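You operate a simulated robot arm through the tools that you are given. There is no shell and no other tool. Be economical: measure what you need, move in short steps, check, and stop when the job is done.

Carry out the task below with a simulated robot arm. There is one attempt and no reset: what you move stays moved.

TASK
Take the mist bottle and put it on the dated cedar block on the free end of the island top.

It is judged by the outcome, as a careful person would: the job done as asked, and still so three seconds after it is handed in. It fails if anything else is knocked over, pushed out of place, dropped, spilled or broken.

THE ROBOT
A 7-joint arm with a two-finger parallel gripper, fixed in place. Base frame: the origin is at the foot of the arm, x ahead of it, y to its left, z up. Readings come in mm, degrees, newtons and seconds.
With the tool pointing down near the work surface it reaches from about 240 to 620 mm from the base axis. Its first joint turns from -66.0 to 66.0 degrees. Payload 2.6 kg.
The TCP is the grasp point between the finger pads, 30 mm short of the fingertips. In the tool frame z runs along the fingers and y along their closing line. Largest opening 94 mm; finger width 28, thickness 10; the body of the gripper, 50 by 96 mm, starts 55 mm behind the TCP.
Orientation is told as [roll, pitch, yaw] about the base's x, y, z axes, in that order, counted from this pose: with the fingers straight down and closing along the base's y, the tool's x points along the base's -x, its y along +y and its z along -z.

THE INTERFACE
- The arm moves only by the tool arm_command. Its argument "commands" is a list of rows, each a list of 2 entries, a list of its own where there are three numbers: the shift along the tool's x, y, z in mm, then the turn, a rotation vector about the tool's x, y, z in degrees. In form: [[[dx, dy, dz], [ax, ay, az]], ...]. A call has 1 to 20 rows; each row shifts and turns the commanded pose from where the row before left it, along the tool's axes as they then stand. "jaw" is the opening, from 0 (shut) to 1 (fully open), set as the call begins (left out, the last holds). Each row takes 0.2 s and may step no farther than 50 mm and 8.6 degrees from the row before; otherwise, or with a gripper value out of range, the whole call is refused. A pose out of reach is approached as far as the arm can. The call stops where the force on the tool passes 40 N (or 10 N more than at its start, if that is more) or the arm is blocked; 0.2 s more then pass. Each finger travels about 72 mm/s and halts on what it meets, pressing with about 35 N; the grip force reading is that of the motor and also rises with nothing between the fingers. The clock runs only during rows and for 0.2 s after the last one: add rows that do not move to give the fingers time. The reply holds the time, the measured pose of the TCP, the force on the tool along the base axes, the opening and the grip force, in the units named above and with some noise.
- Cameras (640 x 400 px; columns grow to the right, rows downward): "scene" is fixed at [42.7, 444.5, 555]; the picture's right is [-0.66, -0.75, 0.00], its down [-0.49, 0.43, -0.76] and it looks along [0.57, -0.50, -0.65] (base axes); focal length 367 px, centre (320, 200). "wrist" rides on the gripper at [76, 14, -103] in the tool frame; the picture's right is [-0.18, 0.98, 0.00], its down [-0.75, -0.14, -0.64] and it looks along [-0.63, -0.12, 0.77] (tool axes); focal length 243 px, centre (320, 200). There is no depth. A picture from a camera that has moved, and an enlarged one, comes with that camera's place and axes in the base frame and with its lens.
- snapshot(camera): a new picture of that camera. No time passes.
- enlarge(camera, box): a new picture of the part [left, top, right, bottom] of that camera's present view, enlarged. No time passes.
- close_job(): hands the job in; it is judged then, once.

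Work in short steps. Places have to be worked out from the pictures, the camera data and where the tool is seen: move nearer, look again, correct. Check each grasp and each placing, and mend what went wrong. You have 90 turns and 42 pictures in all, those below and enlarged ones among them. Open the gripper and draw the arm clear of the work before you hand the job in, unless the task says otherwise; then end with one line.

The tools are called after "Request:" as name(argument=value, ...) on one line, values as JSON. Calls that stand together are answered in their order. arm_command: Moves the arm, as the interface text tells. Its arguments: {"type":"object","properties":{"commands":{"type":"array"},"jaw":{"type":"number"}},"required":["commands"]} The other tools are called the same way: snapshot (camera) takes a picture; enlarge (camera, box) takes an enlarged picture of a part of a camera's view; close_job () hands the job in.

At the start:

```text
t: 0.0
position: [402.6, 142.0, 295.0]
orientation: [-0.1, 0.1, 0.0]
force: [0.3, -0.6, 0.5]
grip_width: 93.9
finger_force: 0.1
```

scene: 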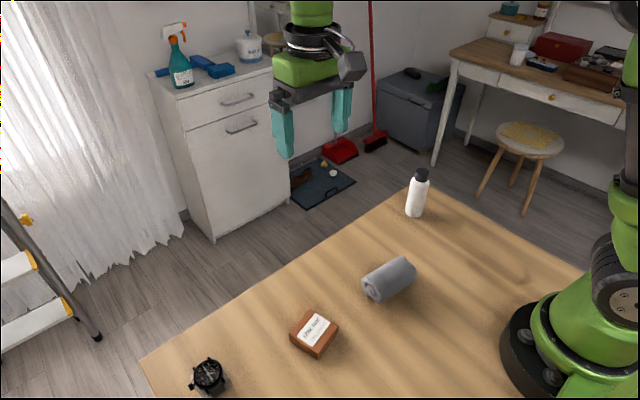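
wrist: 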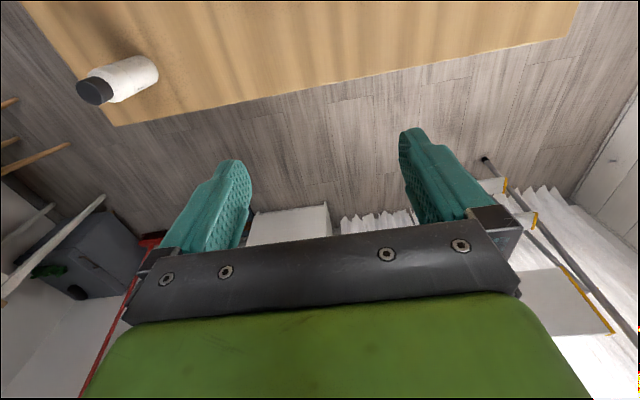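

I'll look closer at the bottle on the top and the labelled block to confirm what they are and get their sizes.

Request:
enlarge(camera="scene", box=[370, 150, 470, 230])

Request:
enlarge(camera="scene", box=[260, 290, 370, 370])

Request:
enlarge(camera="scene", box=[140, 10, 300, 110])

```text
5.00 times, centred on (420, 190) of scene
camera zoom: at [42.7, 444.5, 555.0], right [-0.66, -0.75, 0.0], down [-0.49, 0.43, -0.76], along [0.57, -0.5, -0.65], focal length 1834 px, centre (-180, 250)
```

zoom: 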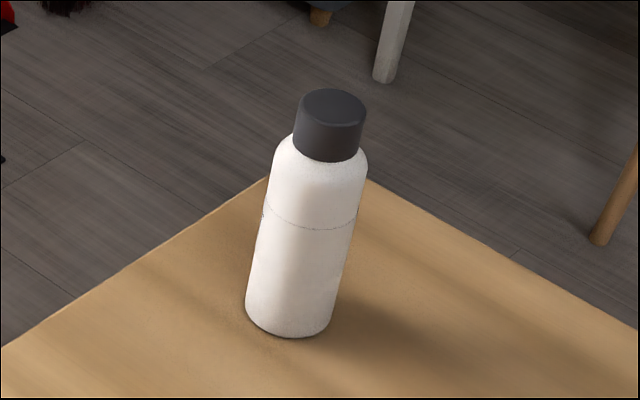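

```text
5.00 times, centred on (315, 330) of scene
camera zoom: at [42.7, 444.5, 555.0], right [-0.66, -0.75, 0.0], down [-0.49, 0.43, -0.76], along [0.57, -0.5, -0.65], focal length 1834 px, centre (345, -450)
```

zoom: 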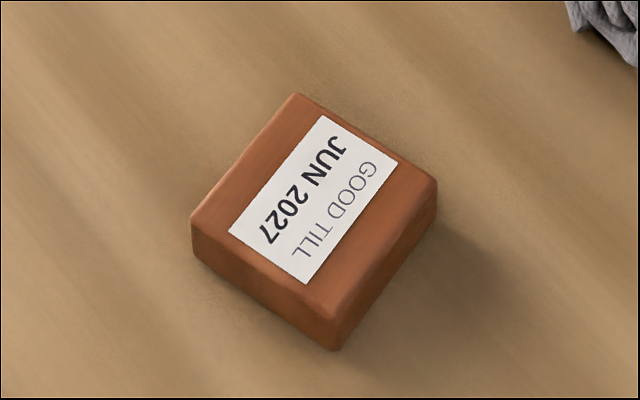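

```text
4.00 times, centred on (220, 60) of scene
camera zoom: at [42.7, 444.5, 555.0], right [-0.66, -0.75, 0.0], down [-0.49, 0.43, -0.76], along [0.57, -0.5, -0.65], focal length 1467 px, centre (720, 760)
```

zoom: 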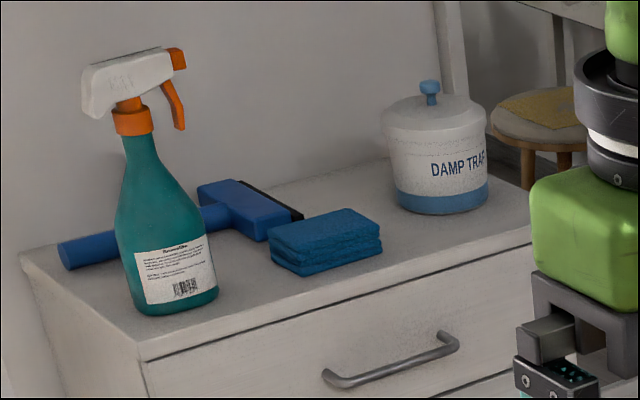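

The white capped bottle on the top is the only bottle in reach, so I take it as the mist bottle: about (356,-109), 40 mm in diameter and about 118 mm tall. The block, marked "JUN 2027", is near (276,252) with its top at about 23 mm. I'm moving above the bottle at a safe height to check.

Request:
arm_command(commands=[[[8, -42, 7], [0, 0, 0]], [[8, -42, 7], [0, 0, 0]], [[8, -42, 7], [0, 0, 0]], [[8, -42, 7], [0, 0, 0]], [[8, -42, 7], [0, 0, 0]], [[7, -41, 5], [0, 0, 0]], [[0, 0, 0], [0, 0, 0]]], jaw=1)

Request:
snapshot(camera="wrist")

Request:
snapshot(camera="scene")

```text
t: 1.6
position: [353.5, -107.7, 254.1]
orientation: [0.1, 0.0, 0.0]
force: [-0.2, 1.2, 0.0]
grip_width: 93.8
finger_force: 0.1
```

```text
36 pictures are left
camera wrist: at [277.9, -94.6, 356.0], right [0.18, 0.98, 0.0], down [0.75, -0.14, 0.64], along [0.63, -0.12, -0.77], focal length 243 px, centre (320, 200)
```

wrist: 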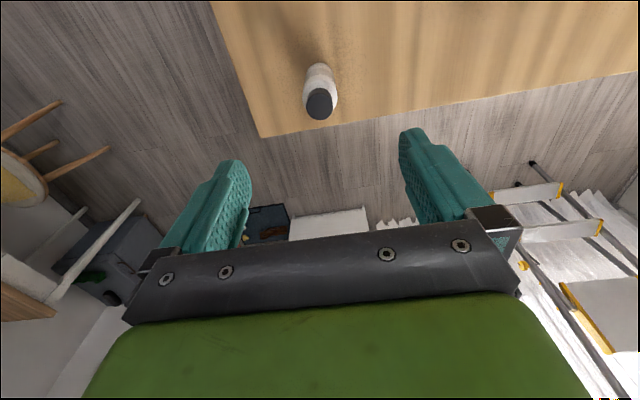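

```text
35 pictures are left
```

scene: 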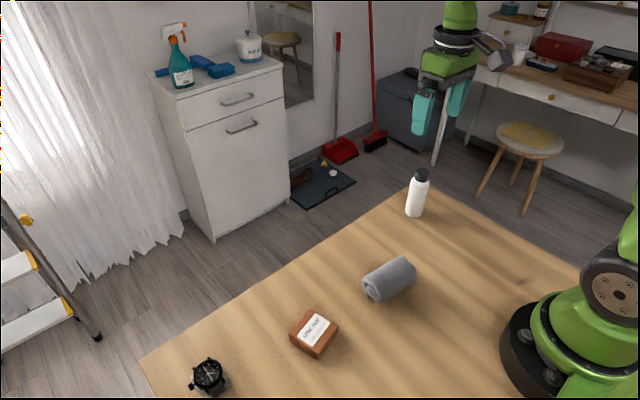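

The wrist view puts the cap at about (356,-110), which matches. I centre over it and come down partway with the fingers straddling the bottle.

Request:
arm_command(commands=[[[-2, -2, 30], [0, 0, 0]], [[0, 0, 40], [0, 0, 0]], [[0, 0, 40], [0, 0, 0]], [[0, 0, 20], [0, 0, 0]], [[0, 0, 0], [0, 0, 0]]])

Request:
enlarge(camera="scene", box=[360, 100, 520, 230])

Request:
snapshot(camera="wrist")

```text
t: 2.8
position: [356.1, -110.6, 121.9]
orientation: [-0.1, 0.0, 0.0]
force: [1.0, -0.4, 0.3]
grip_width: 94.0
finger_force: 0.0
```

```text
3.08 times, centred on (440, 165) of scene
camera zoom: at [42.7, 444.5, 555.0], right [-0.66, -0.75, 0.0], down [-0.49, 0.43, -0.76], along [0.57, -0.5, -0.65], focal length 1129 px, centre (-49, 308)
```

zoom: 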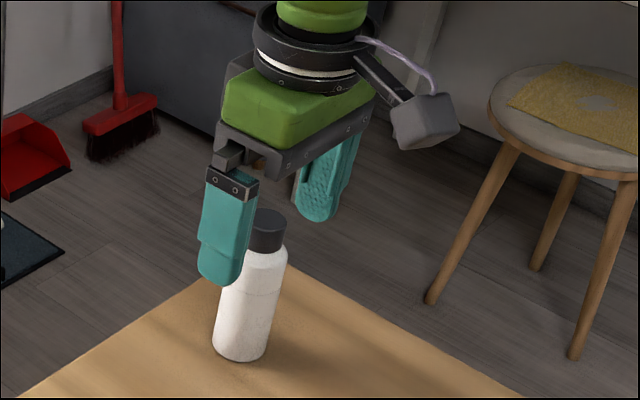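

```text
33 pictures are left
camera wrist: at [280.4, -97.2, 224.8], right [0.18, 0.98, 0.0], down [0.75, -0.14, 0.64], along [0.63, -0.12, -0.77], focal length 243 px, centre (320, 200)
```

wrist: 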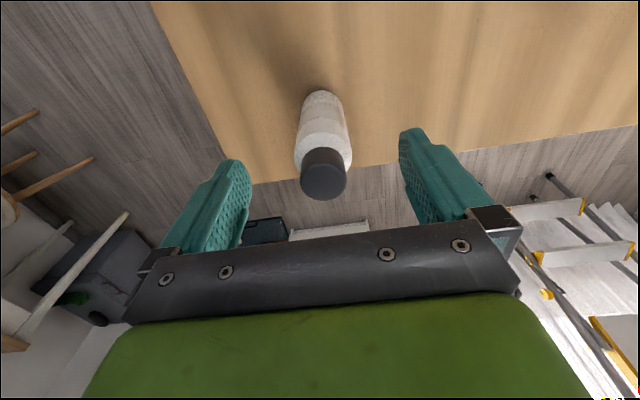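

The bottle sits centred between the fingers. I go down to about z = 76, which keeps the palm clear of the cap, and then close.

Request:
arm_command(commands=[[[0, 0, 16], [0, 0, 0]], [[0, 0, 15], [0, 0, 0]], [[0, 0, 15], [0, 0, 0]], [[0, 0, 0], [0, 0, 0]]])

Request:
arm_command(commands=[[[0, 0, 0], [0, 0, 0]], [[0, 0, 0], [0, 0, 0]], [[0, 0, 0], [0, 0, 0]], [[0, 0, 0], [0, 0, 0]], [[0, 0, 0], [0, 0, 0]]], jaw=0)

Request:
snapshot(camera="wrist")

Request:
enlarge(camera="scene", box=[360, 100, 520, 230])

```text
t: 3.8
position: [356.4, -110.9, 77.7]
orientation: [0.0, 0.0, 0.1]
force: [-0.5, -0.2, 0.8]
grip_width: 94.2
finger_force: 0.1
```

```text
t: 5.0
position: [357.6, -111.2, 77.1]
orientation: [0.0, 0.1, 0.0]
force: [-0.7, 0.6, 0.1]
grip_width: 36.8
finger_force: 35.2
```

```text
32 pictures are left
camera wrist: at [281.2, -96.7, 179.8], right [0.18, 0.98, 0.0], down [0.75, -0.14, 0.64], along [0.63, -0.12, -0.77], focal length 243 px, centre (320, 200)
```

wrist: 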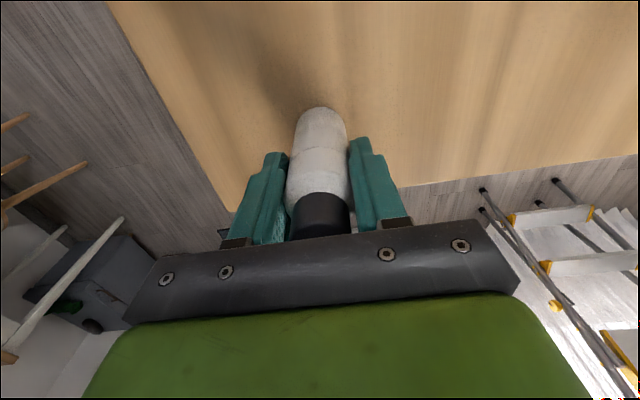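

```text
3.08 times, centred on (440, 165) of scene
camera zoom: at [42.7, 444.5, 555.0], right [-0.66, -0.75, 0.0], down [-0.49, 0.43, -0.76], along [0.57, -0.5, -0.65], focal length 1129 px, centre (-49, 308)
```

zoom: 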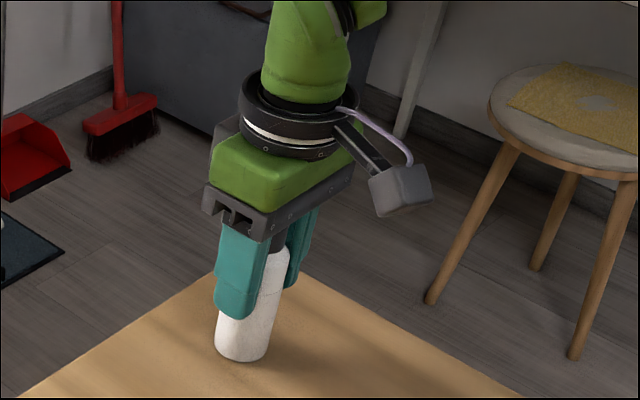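

The grip is firm at 36.8 mm. I lift gently and check that the bottle follows in one piece.

Request:
arm_command(commands=[[[0, 0, -5], [0, 0, 0]], [[0, 0, -10], [0, 0, 0]], [[0, 0, -15], [0, 0, 0]], [[0, 0, 0], [0, 0, 0]]])

Request:
enlarge(camera="scene", box=[360, 100, 520, 230])

```text
t: 6.0
position: [357.7, -110.3, 108.4]
orientation: [0.0, -0.1, 0.0]
force: [0.0, 0.3, -0.7]
grip_width: 37.0
finger_force: 35.2
```

```text
3.08 times, centred on (440, 165) of scene
camera zoom: at [42.7, 444.5, 555.0], right [-0.66, -0.75, 0.0], down [-0.49, 0.43, -0.76], along [0.57, -0.5, -0.65], focal length 1129 px, centre (-49, 308)
```

zoom: 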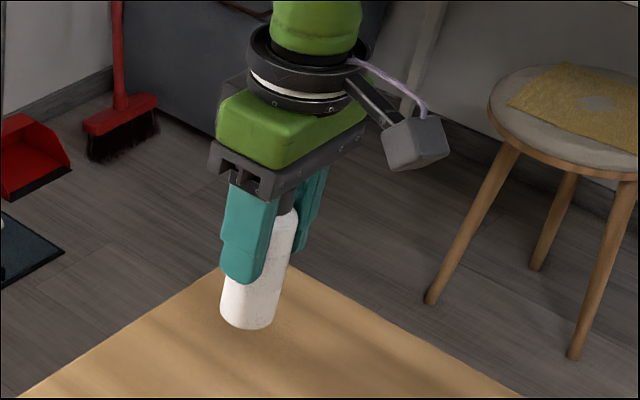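

The whole bottle came up. I raise it further and carry it over the towel, staying high, to above the block.

Request:
arm_command(commands=[[[0, 0, -30], [0, 0, 0]], [[0, 0, -40], [0, 0, 0]], [[0, 0, -20], [0, 0, 0]], [[4, 18, 0], [0, 0, 0]], [[8, 32, 0], [0, 0, 0]], [[8, 36, 0], [0, 0, 0]], [[8, 36, 0], [0, 0, 0]], [[8, 36, 0], [0, 0, 0]], [[8, 36, 0], [0, 0, 0]], [[8, 36, 0], [0, 0, 0]], [[8, 36, 0], [0, 0, 0]], [[8, 36, 0], [0, 0, 0]], [[7, 34, 0], [0, 0, 0]], [[4, 18, 0], [0, 0, 0]], [[2, 8, 0], [0, 0, 0]], [[0, 0, 0], [0, 0, 0]], [[0, 0, 0], [0, 0, 0]]])

Request:
snapshot(camera="scene")

Request:
snapshot(camera="wrist")

```text
t: 9.6
position: [277.0, 250.3, 197.9]
orientation: [0.0, 0.0, 0.0]
force: [-0.5, -0.4, -2.2]
grip_width: 37.1
finger_force: 35.1
```

```text
29 pictures are left
```

scene: 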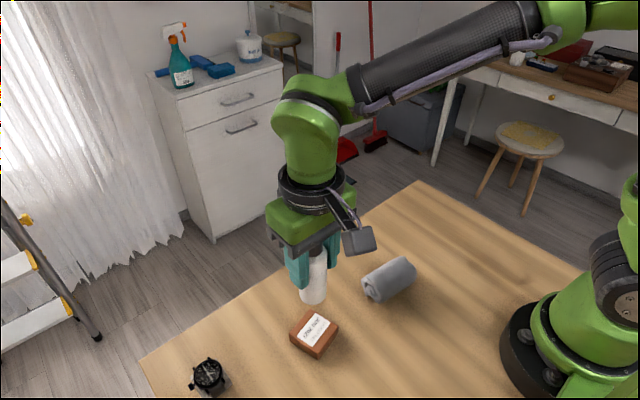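

```text
28 pictures are left
camera wrist: at [201.1, 265.2, 298.9], right [0.18, 0.98, 0.0], down [0.75, -0.14, 0.64], along [0.63, -0.12, -0.77], focal length 243 px, centre (320, 200)
```

wrist: 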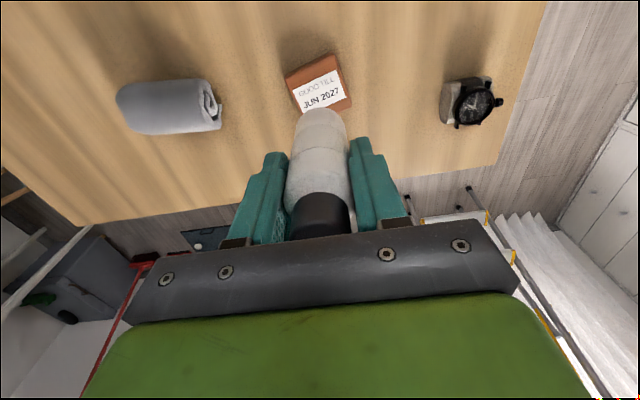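

The bottle is above the block. I come down to about 25 mm above it and check alignment in both views.

Request:
arm_command(commands=[[[0, 0, 25], [0, 0, 0]], [[0, 0, 25], [0, 0, 0]], [[0, 0, 20], [0, 0, 0]], [[0, 0, 5], [0, 0, 0]], [[0, 0, 0], [0, 0, 0]]])

Request:
enlarge(camera="scene", box=[255, 270, 375, 370])

Request:
enlarge(camera="wrist", box=[240, 40, 400, 160])

```text
t: 10.8
position: [276.7, 250.3, 124.2]
orientation: [0.0, 0.0, 0.0]
force: [0.5, -0.3, -1.2]
grip_width: 37.5
finger_force: 35.6
```

```text
4.00 times, centred on (315, 320) of scene
camera zoom: at [42.7, 444.5, 555.0], right [-0.66, -0.75, 0.0], down [-0.49, 0.43, -0.76], along [0.57, -0.5, -0.65], focal length 1467 px, centre (340, -280)
```

zoom: 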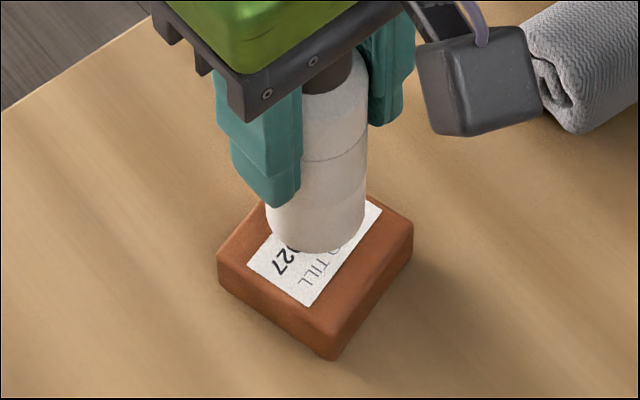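

```text
3.33 times, centred on (320, 100) of wrist
camera zoom: at [200.2, 265.2, 225.6], right [0.18, 0.98, 0.0], down [0.75, -0.14, 0.64], along [0.63, -0.12, -0.77], focal length 809 px, centre (320, 533)
```

zoom: 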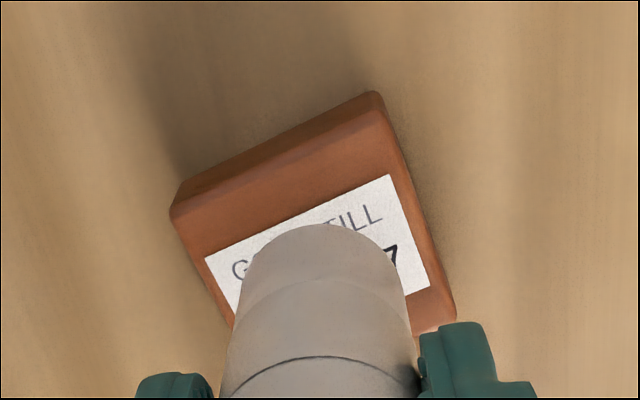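

Both views put the block centre near (279,250.5), and the bottle is upright. I shift 3 mm in +x and lower slowly, watching for contact force.

Request:
arm_command(commands=[[[-3, 0, 6], [0, 0, 0]], [[0, 0, 6], [0, 0, 0]], [[0, 0, 6], [0, 0, 0]], [[0, 0, 0], [0, 0, 0]]])

Request:
enlarge(camera="scene", box=[255, 270, 375, 370])

```text
t: 11.8
position: [279.5, 250.3, 104.7]
orientation: [0.0, 0.1, -0.1]
force: [0.7, 0.2, -1.4]
grip_width: 37.3
finger_force: 35.6
```

```text
4.00 times, centred on (315, 320) of scene
camera zoom: at [42.7, 444.5, 555.0], right [-0.66, -0.75, 0.0], down [-0.49, 0.43, -0.76], along [0.57, -0.5, -0.65], focal length 1467 px, centre (340, -280)
```

zoom: 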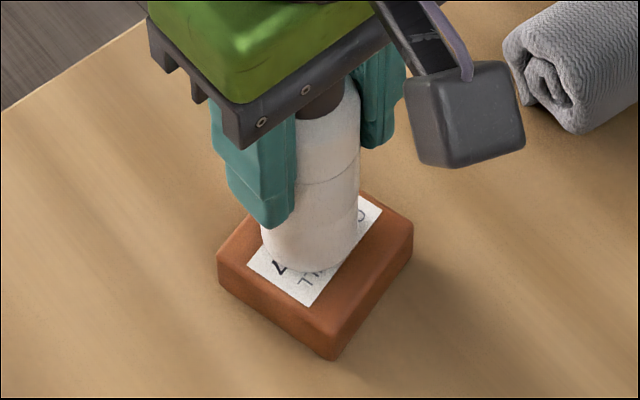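

About 4 mm remain, and the bottle is within 2 mm of centre. I nudge 1.5 mm in -y and settle it down in small steps until I feel contact.

Request:
arm_command(commands=[[[0, -1.5, 1], [0, 0, 0]], [[0, 0, 1], [0, 0, 0]], [[0, 0, 1], [0, 0, 0]], [[0, 0, 0], [0, 0, 0]]])

```text
t: 12.8
position: [279.4, 249.3, 102.3]
orientation: [0.0, 0.0, 0.0]
force: [1.1, -0.2, -2.1]
grip_width: 36.8
finger_force: 34.8
```

No contact yet, so I keep lowering by 1 mm at a time.

Request:
arm_command(commands=[[[0, 0, 1], [0, 0, 0]], [[0, 0, 0], [0, 0, 0]]])

Request:
arm_command(commands=[[[0, 0, 1], [0, 0, 0]], [[0, 0, 0], [0, 0, 0]]])

Request:
enlarge(camera="scene", box=[275, 290, 355, 365])

```text
t: 13.4
position: [279.4, 249.8, 101.7]
orientation: [0.0, 0.0, 0.1]
force: [-0.7, -0.5, 5.5]
grip_width: 37.0
finger_force: 34.9
```

```text
t: 14.0
position: [280.6, 250.7, 100.8]
orientation: [0.1, -0.2, 0.0]
force: [-1.9, -3.2, 22.7]
grip_width: 36.9
finger_force: 34.8
```

```text
5.33 times, centred on (315, 328) of scene
camera zoom: at [42.6, 444.4, 555.0], right [-0.66, -0.75, 0.0], down [-0.49, 0.43, -0.76], along [0.57, -0.5, -0.65], focal length 1956 px, centre (347, -480)
```

zoom: 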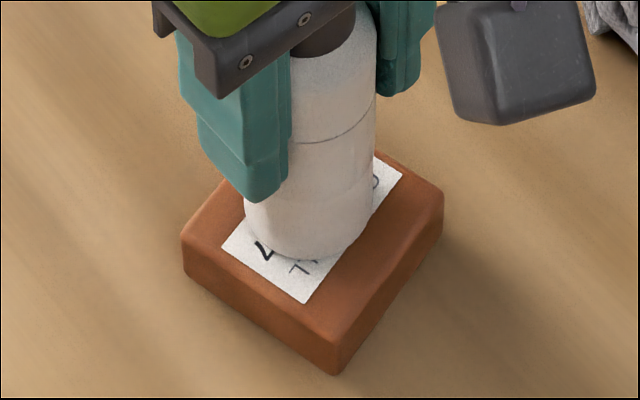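

The bottle touches the block squarely at about 23 N and sits on the label. I ease the load off slightly, then open the fingers.

Request:
arm_command(commands=[[[0, 0, -0.8], [0, 0, 0]], [[0, 0, 0], [0, 0, 0]]])

Request:
arm_command(commands=[[[0, 0, 0], [0, 0, 0]], [[0, 0, 0], [0, 0, 0]], [[0, 0, 0], [0, 0, 0]], [[0, 0, 0], [0, 0, 0]], [[0, 0, 0], [0, 0, 0]]], jaw=1)

Request:
snapshot(camera="wrist")

Request:
enlarge(camera="scene", box=[235, 230, 395, 370])

```text
t: 14.6
position: [281.0, 250.2, 100.8]
orientation: [0.1, 0.0, 0.2]
force: [4.2, 2.0, 13.4]
grip_width: 36.8
finger_force: 34.9
```

```text
t: 15.8
position: [280.1, 248.3, 101.0]
orientation: [0.0, 0.0, -0.1]
force: [-0.1, -0.3, -0.2]
grip_width: 93.9
finger_force: 0.1
```

```text
23 pictures are left
camera wrist: at [203.6, 263.4, 202.8], right [0.18, 0.98, 0.0], down [0.75, -0.14, 0.64], along [0.63, -0.12, -0.77], focal length 243 px, centre (320, 200)
```

wrist: 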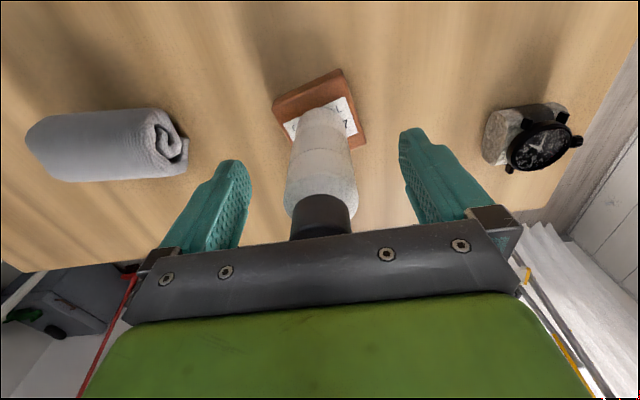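

```text
2.86 times, centred on (315, 300) of scene
camera zoom: at [42.7, 444.5, 555.0], right [-0.66, -0.75, 0.0], down [-0.49, 0.43, -0.76], along [0.57, -0.5, -0.65], focal length 1048 px, centre (334, -86)
```

zoom: 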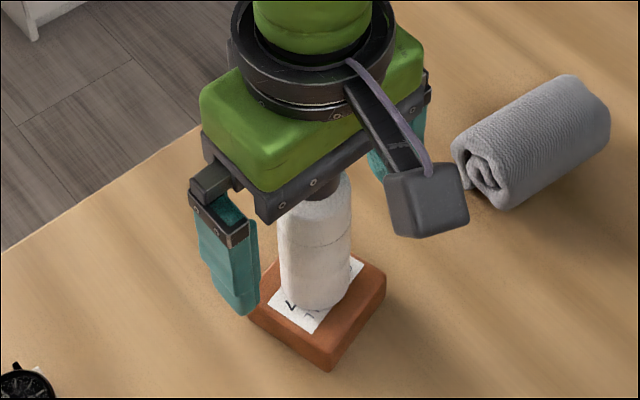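

The bottle stands freely on the block. I draw straight up, slowly at first, and then check it.

Request:
arm_command(commands=[[[0, 0, -10], [0, 0, 0]], [[0, 0, -20], [0, 0, 0]], [[0, 0, -30], [0, 0, 0]], [[0, 0, -40], [0, 0, 0]], [[0, 0, -40], [0, 0, 0]], [[0, 0, -40], [0, 0, 0]], [[-20, -30, 0], [0, 0, 0]], [[-20, -40, 0], [0, 0, 0]], [[-20, -40, 0], [0, 0, 0]], [[0, 0, 0], [0, 0, 0]]])

Request:
snapshot(camera="scene")

Request:
enlarge(camera="scene", box=[255, 260, 375, 370])

```text
t: 18.0
position: [342.3, 140.7, 280.4]
orientation: [0.0, 0.0, 0.1]
force: [0.3, -0.6, 1.0]
grip_width: 93.9
finger_force: 0.0
```

```text
21 pictures are left
```

scene: 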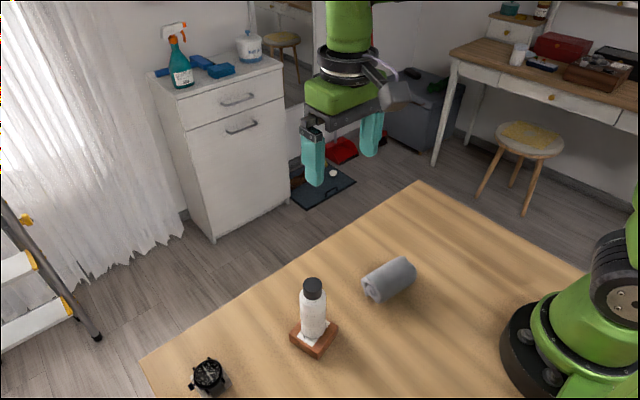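

```text
3.64 times, centred on (315, 315) of scene
camera zoom: at [42.7, 444.5, 555.0], right [-0.66, -0.75, 0.0], down [-0.49, 0.43, -0.76], along [0.57, -0.5, -0.65], focal length 1334 px, centre (338, -218)
```

zoom: 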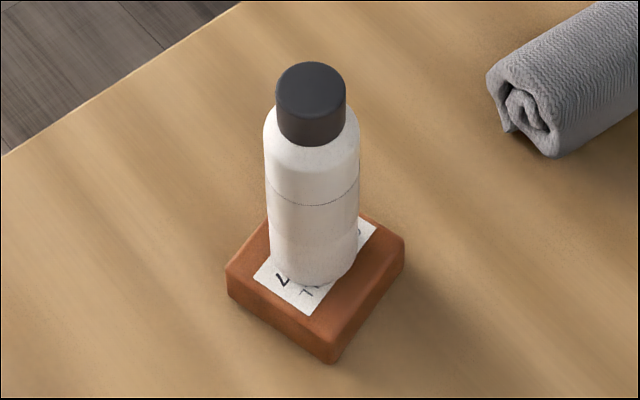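

The bottle stands upright and close to centred on the dated block. The towel, watch and block look undisturbed, and the arm is clear with the gripper open, so I'm handing the job in.

Request:
close_job()

```text
The job is handed in.
```

The mist bottle is standing upright on the dated cedar block ("JUN 2027"); nothing else was disturbed, and the arm is clear with the gripper open.
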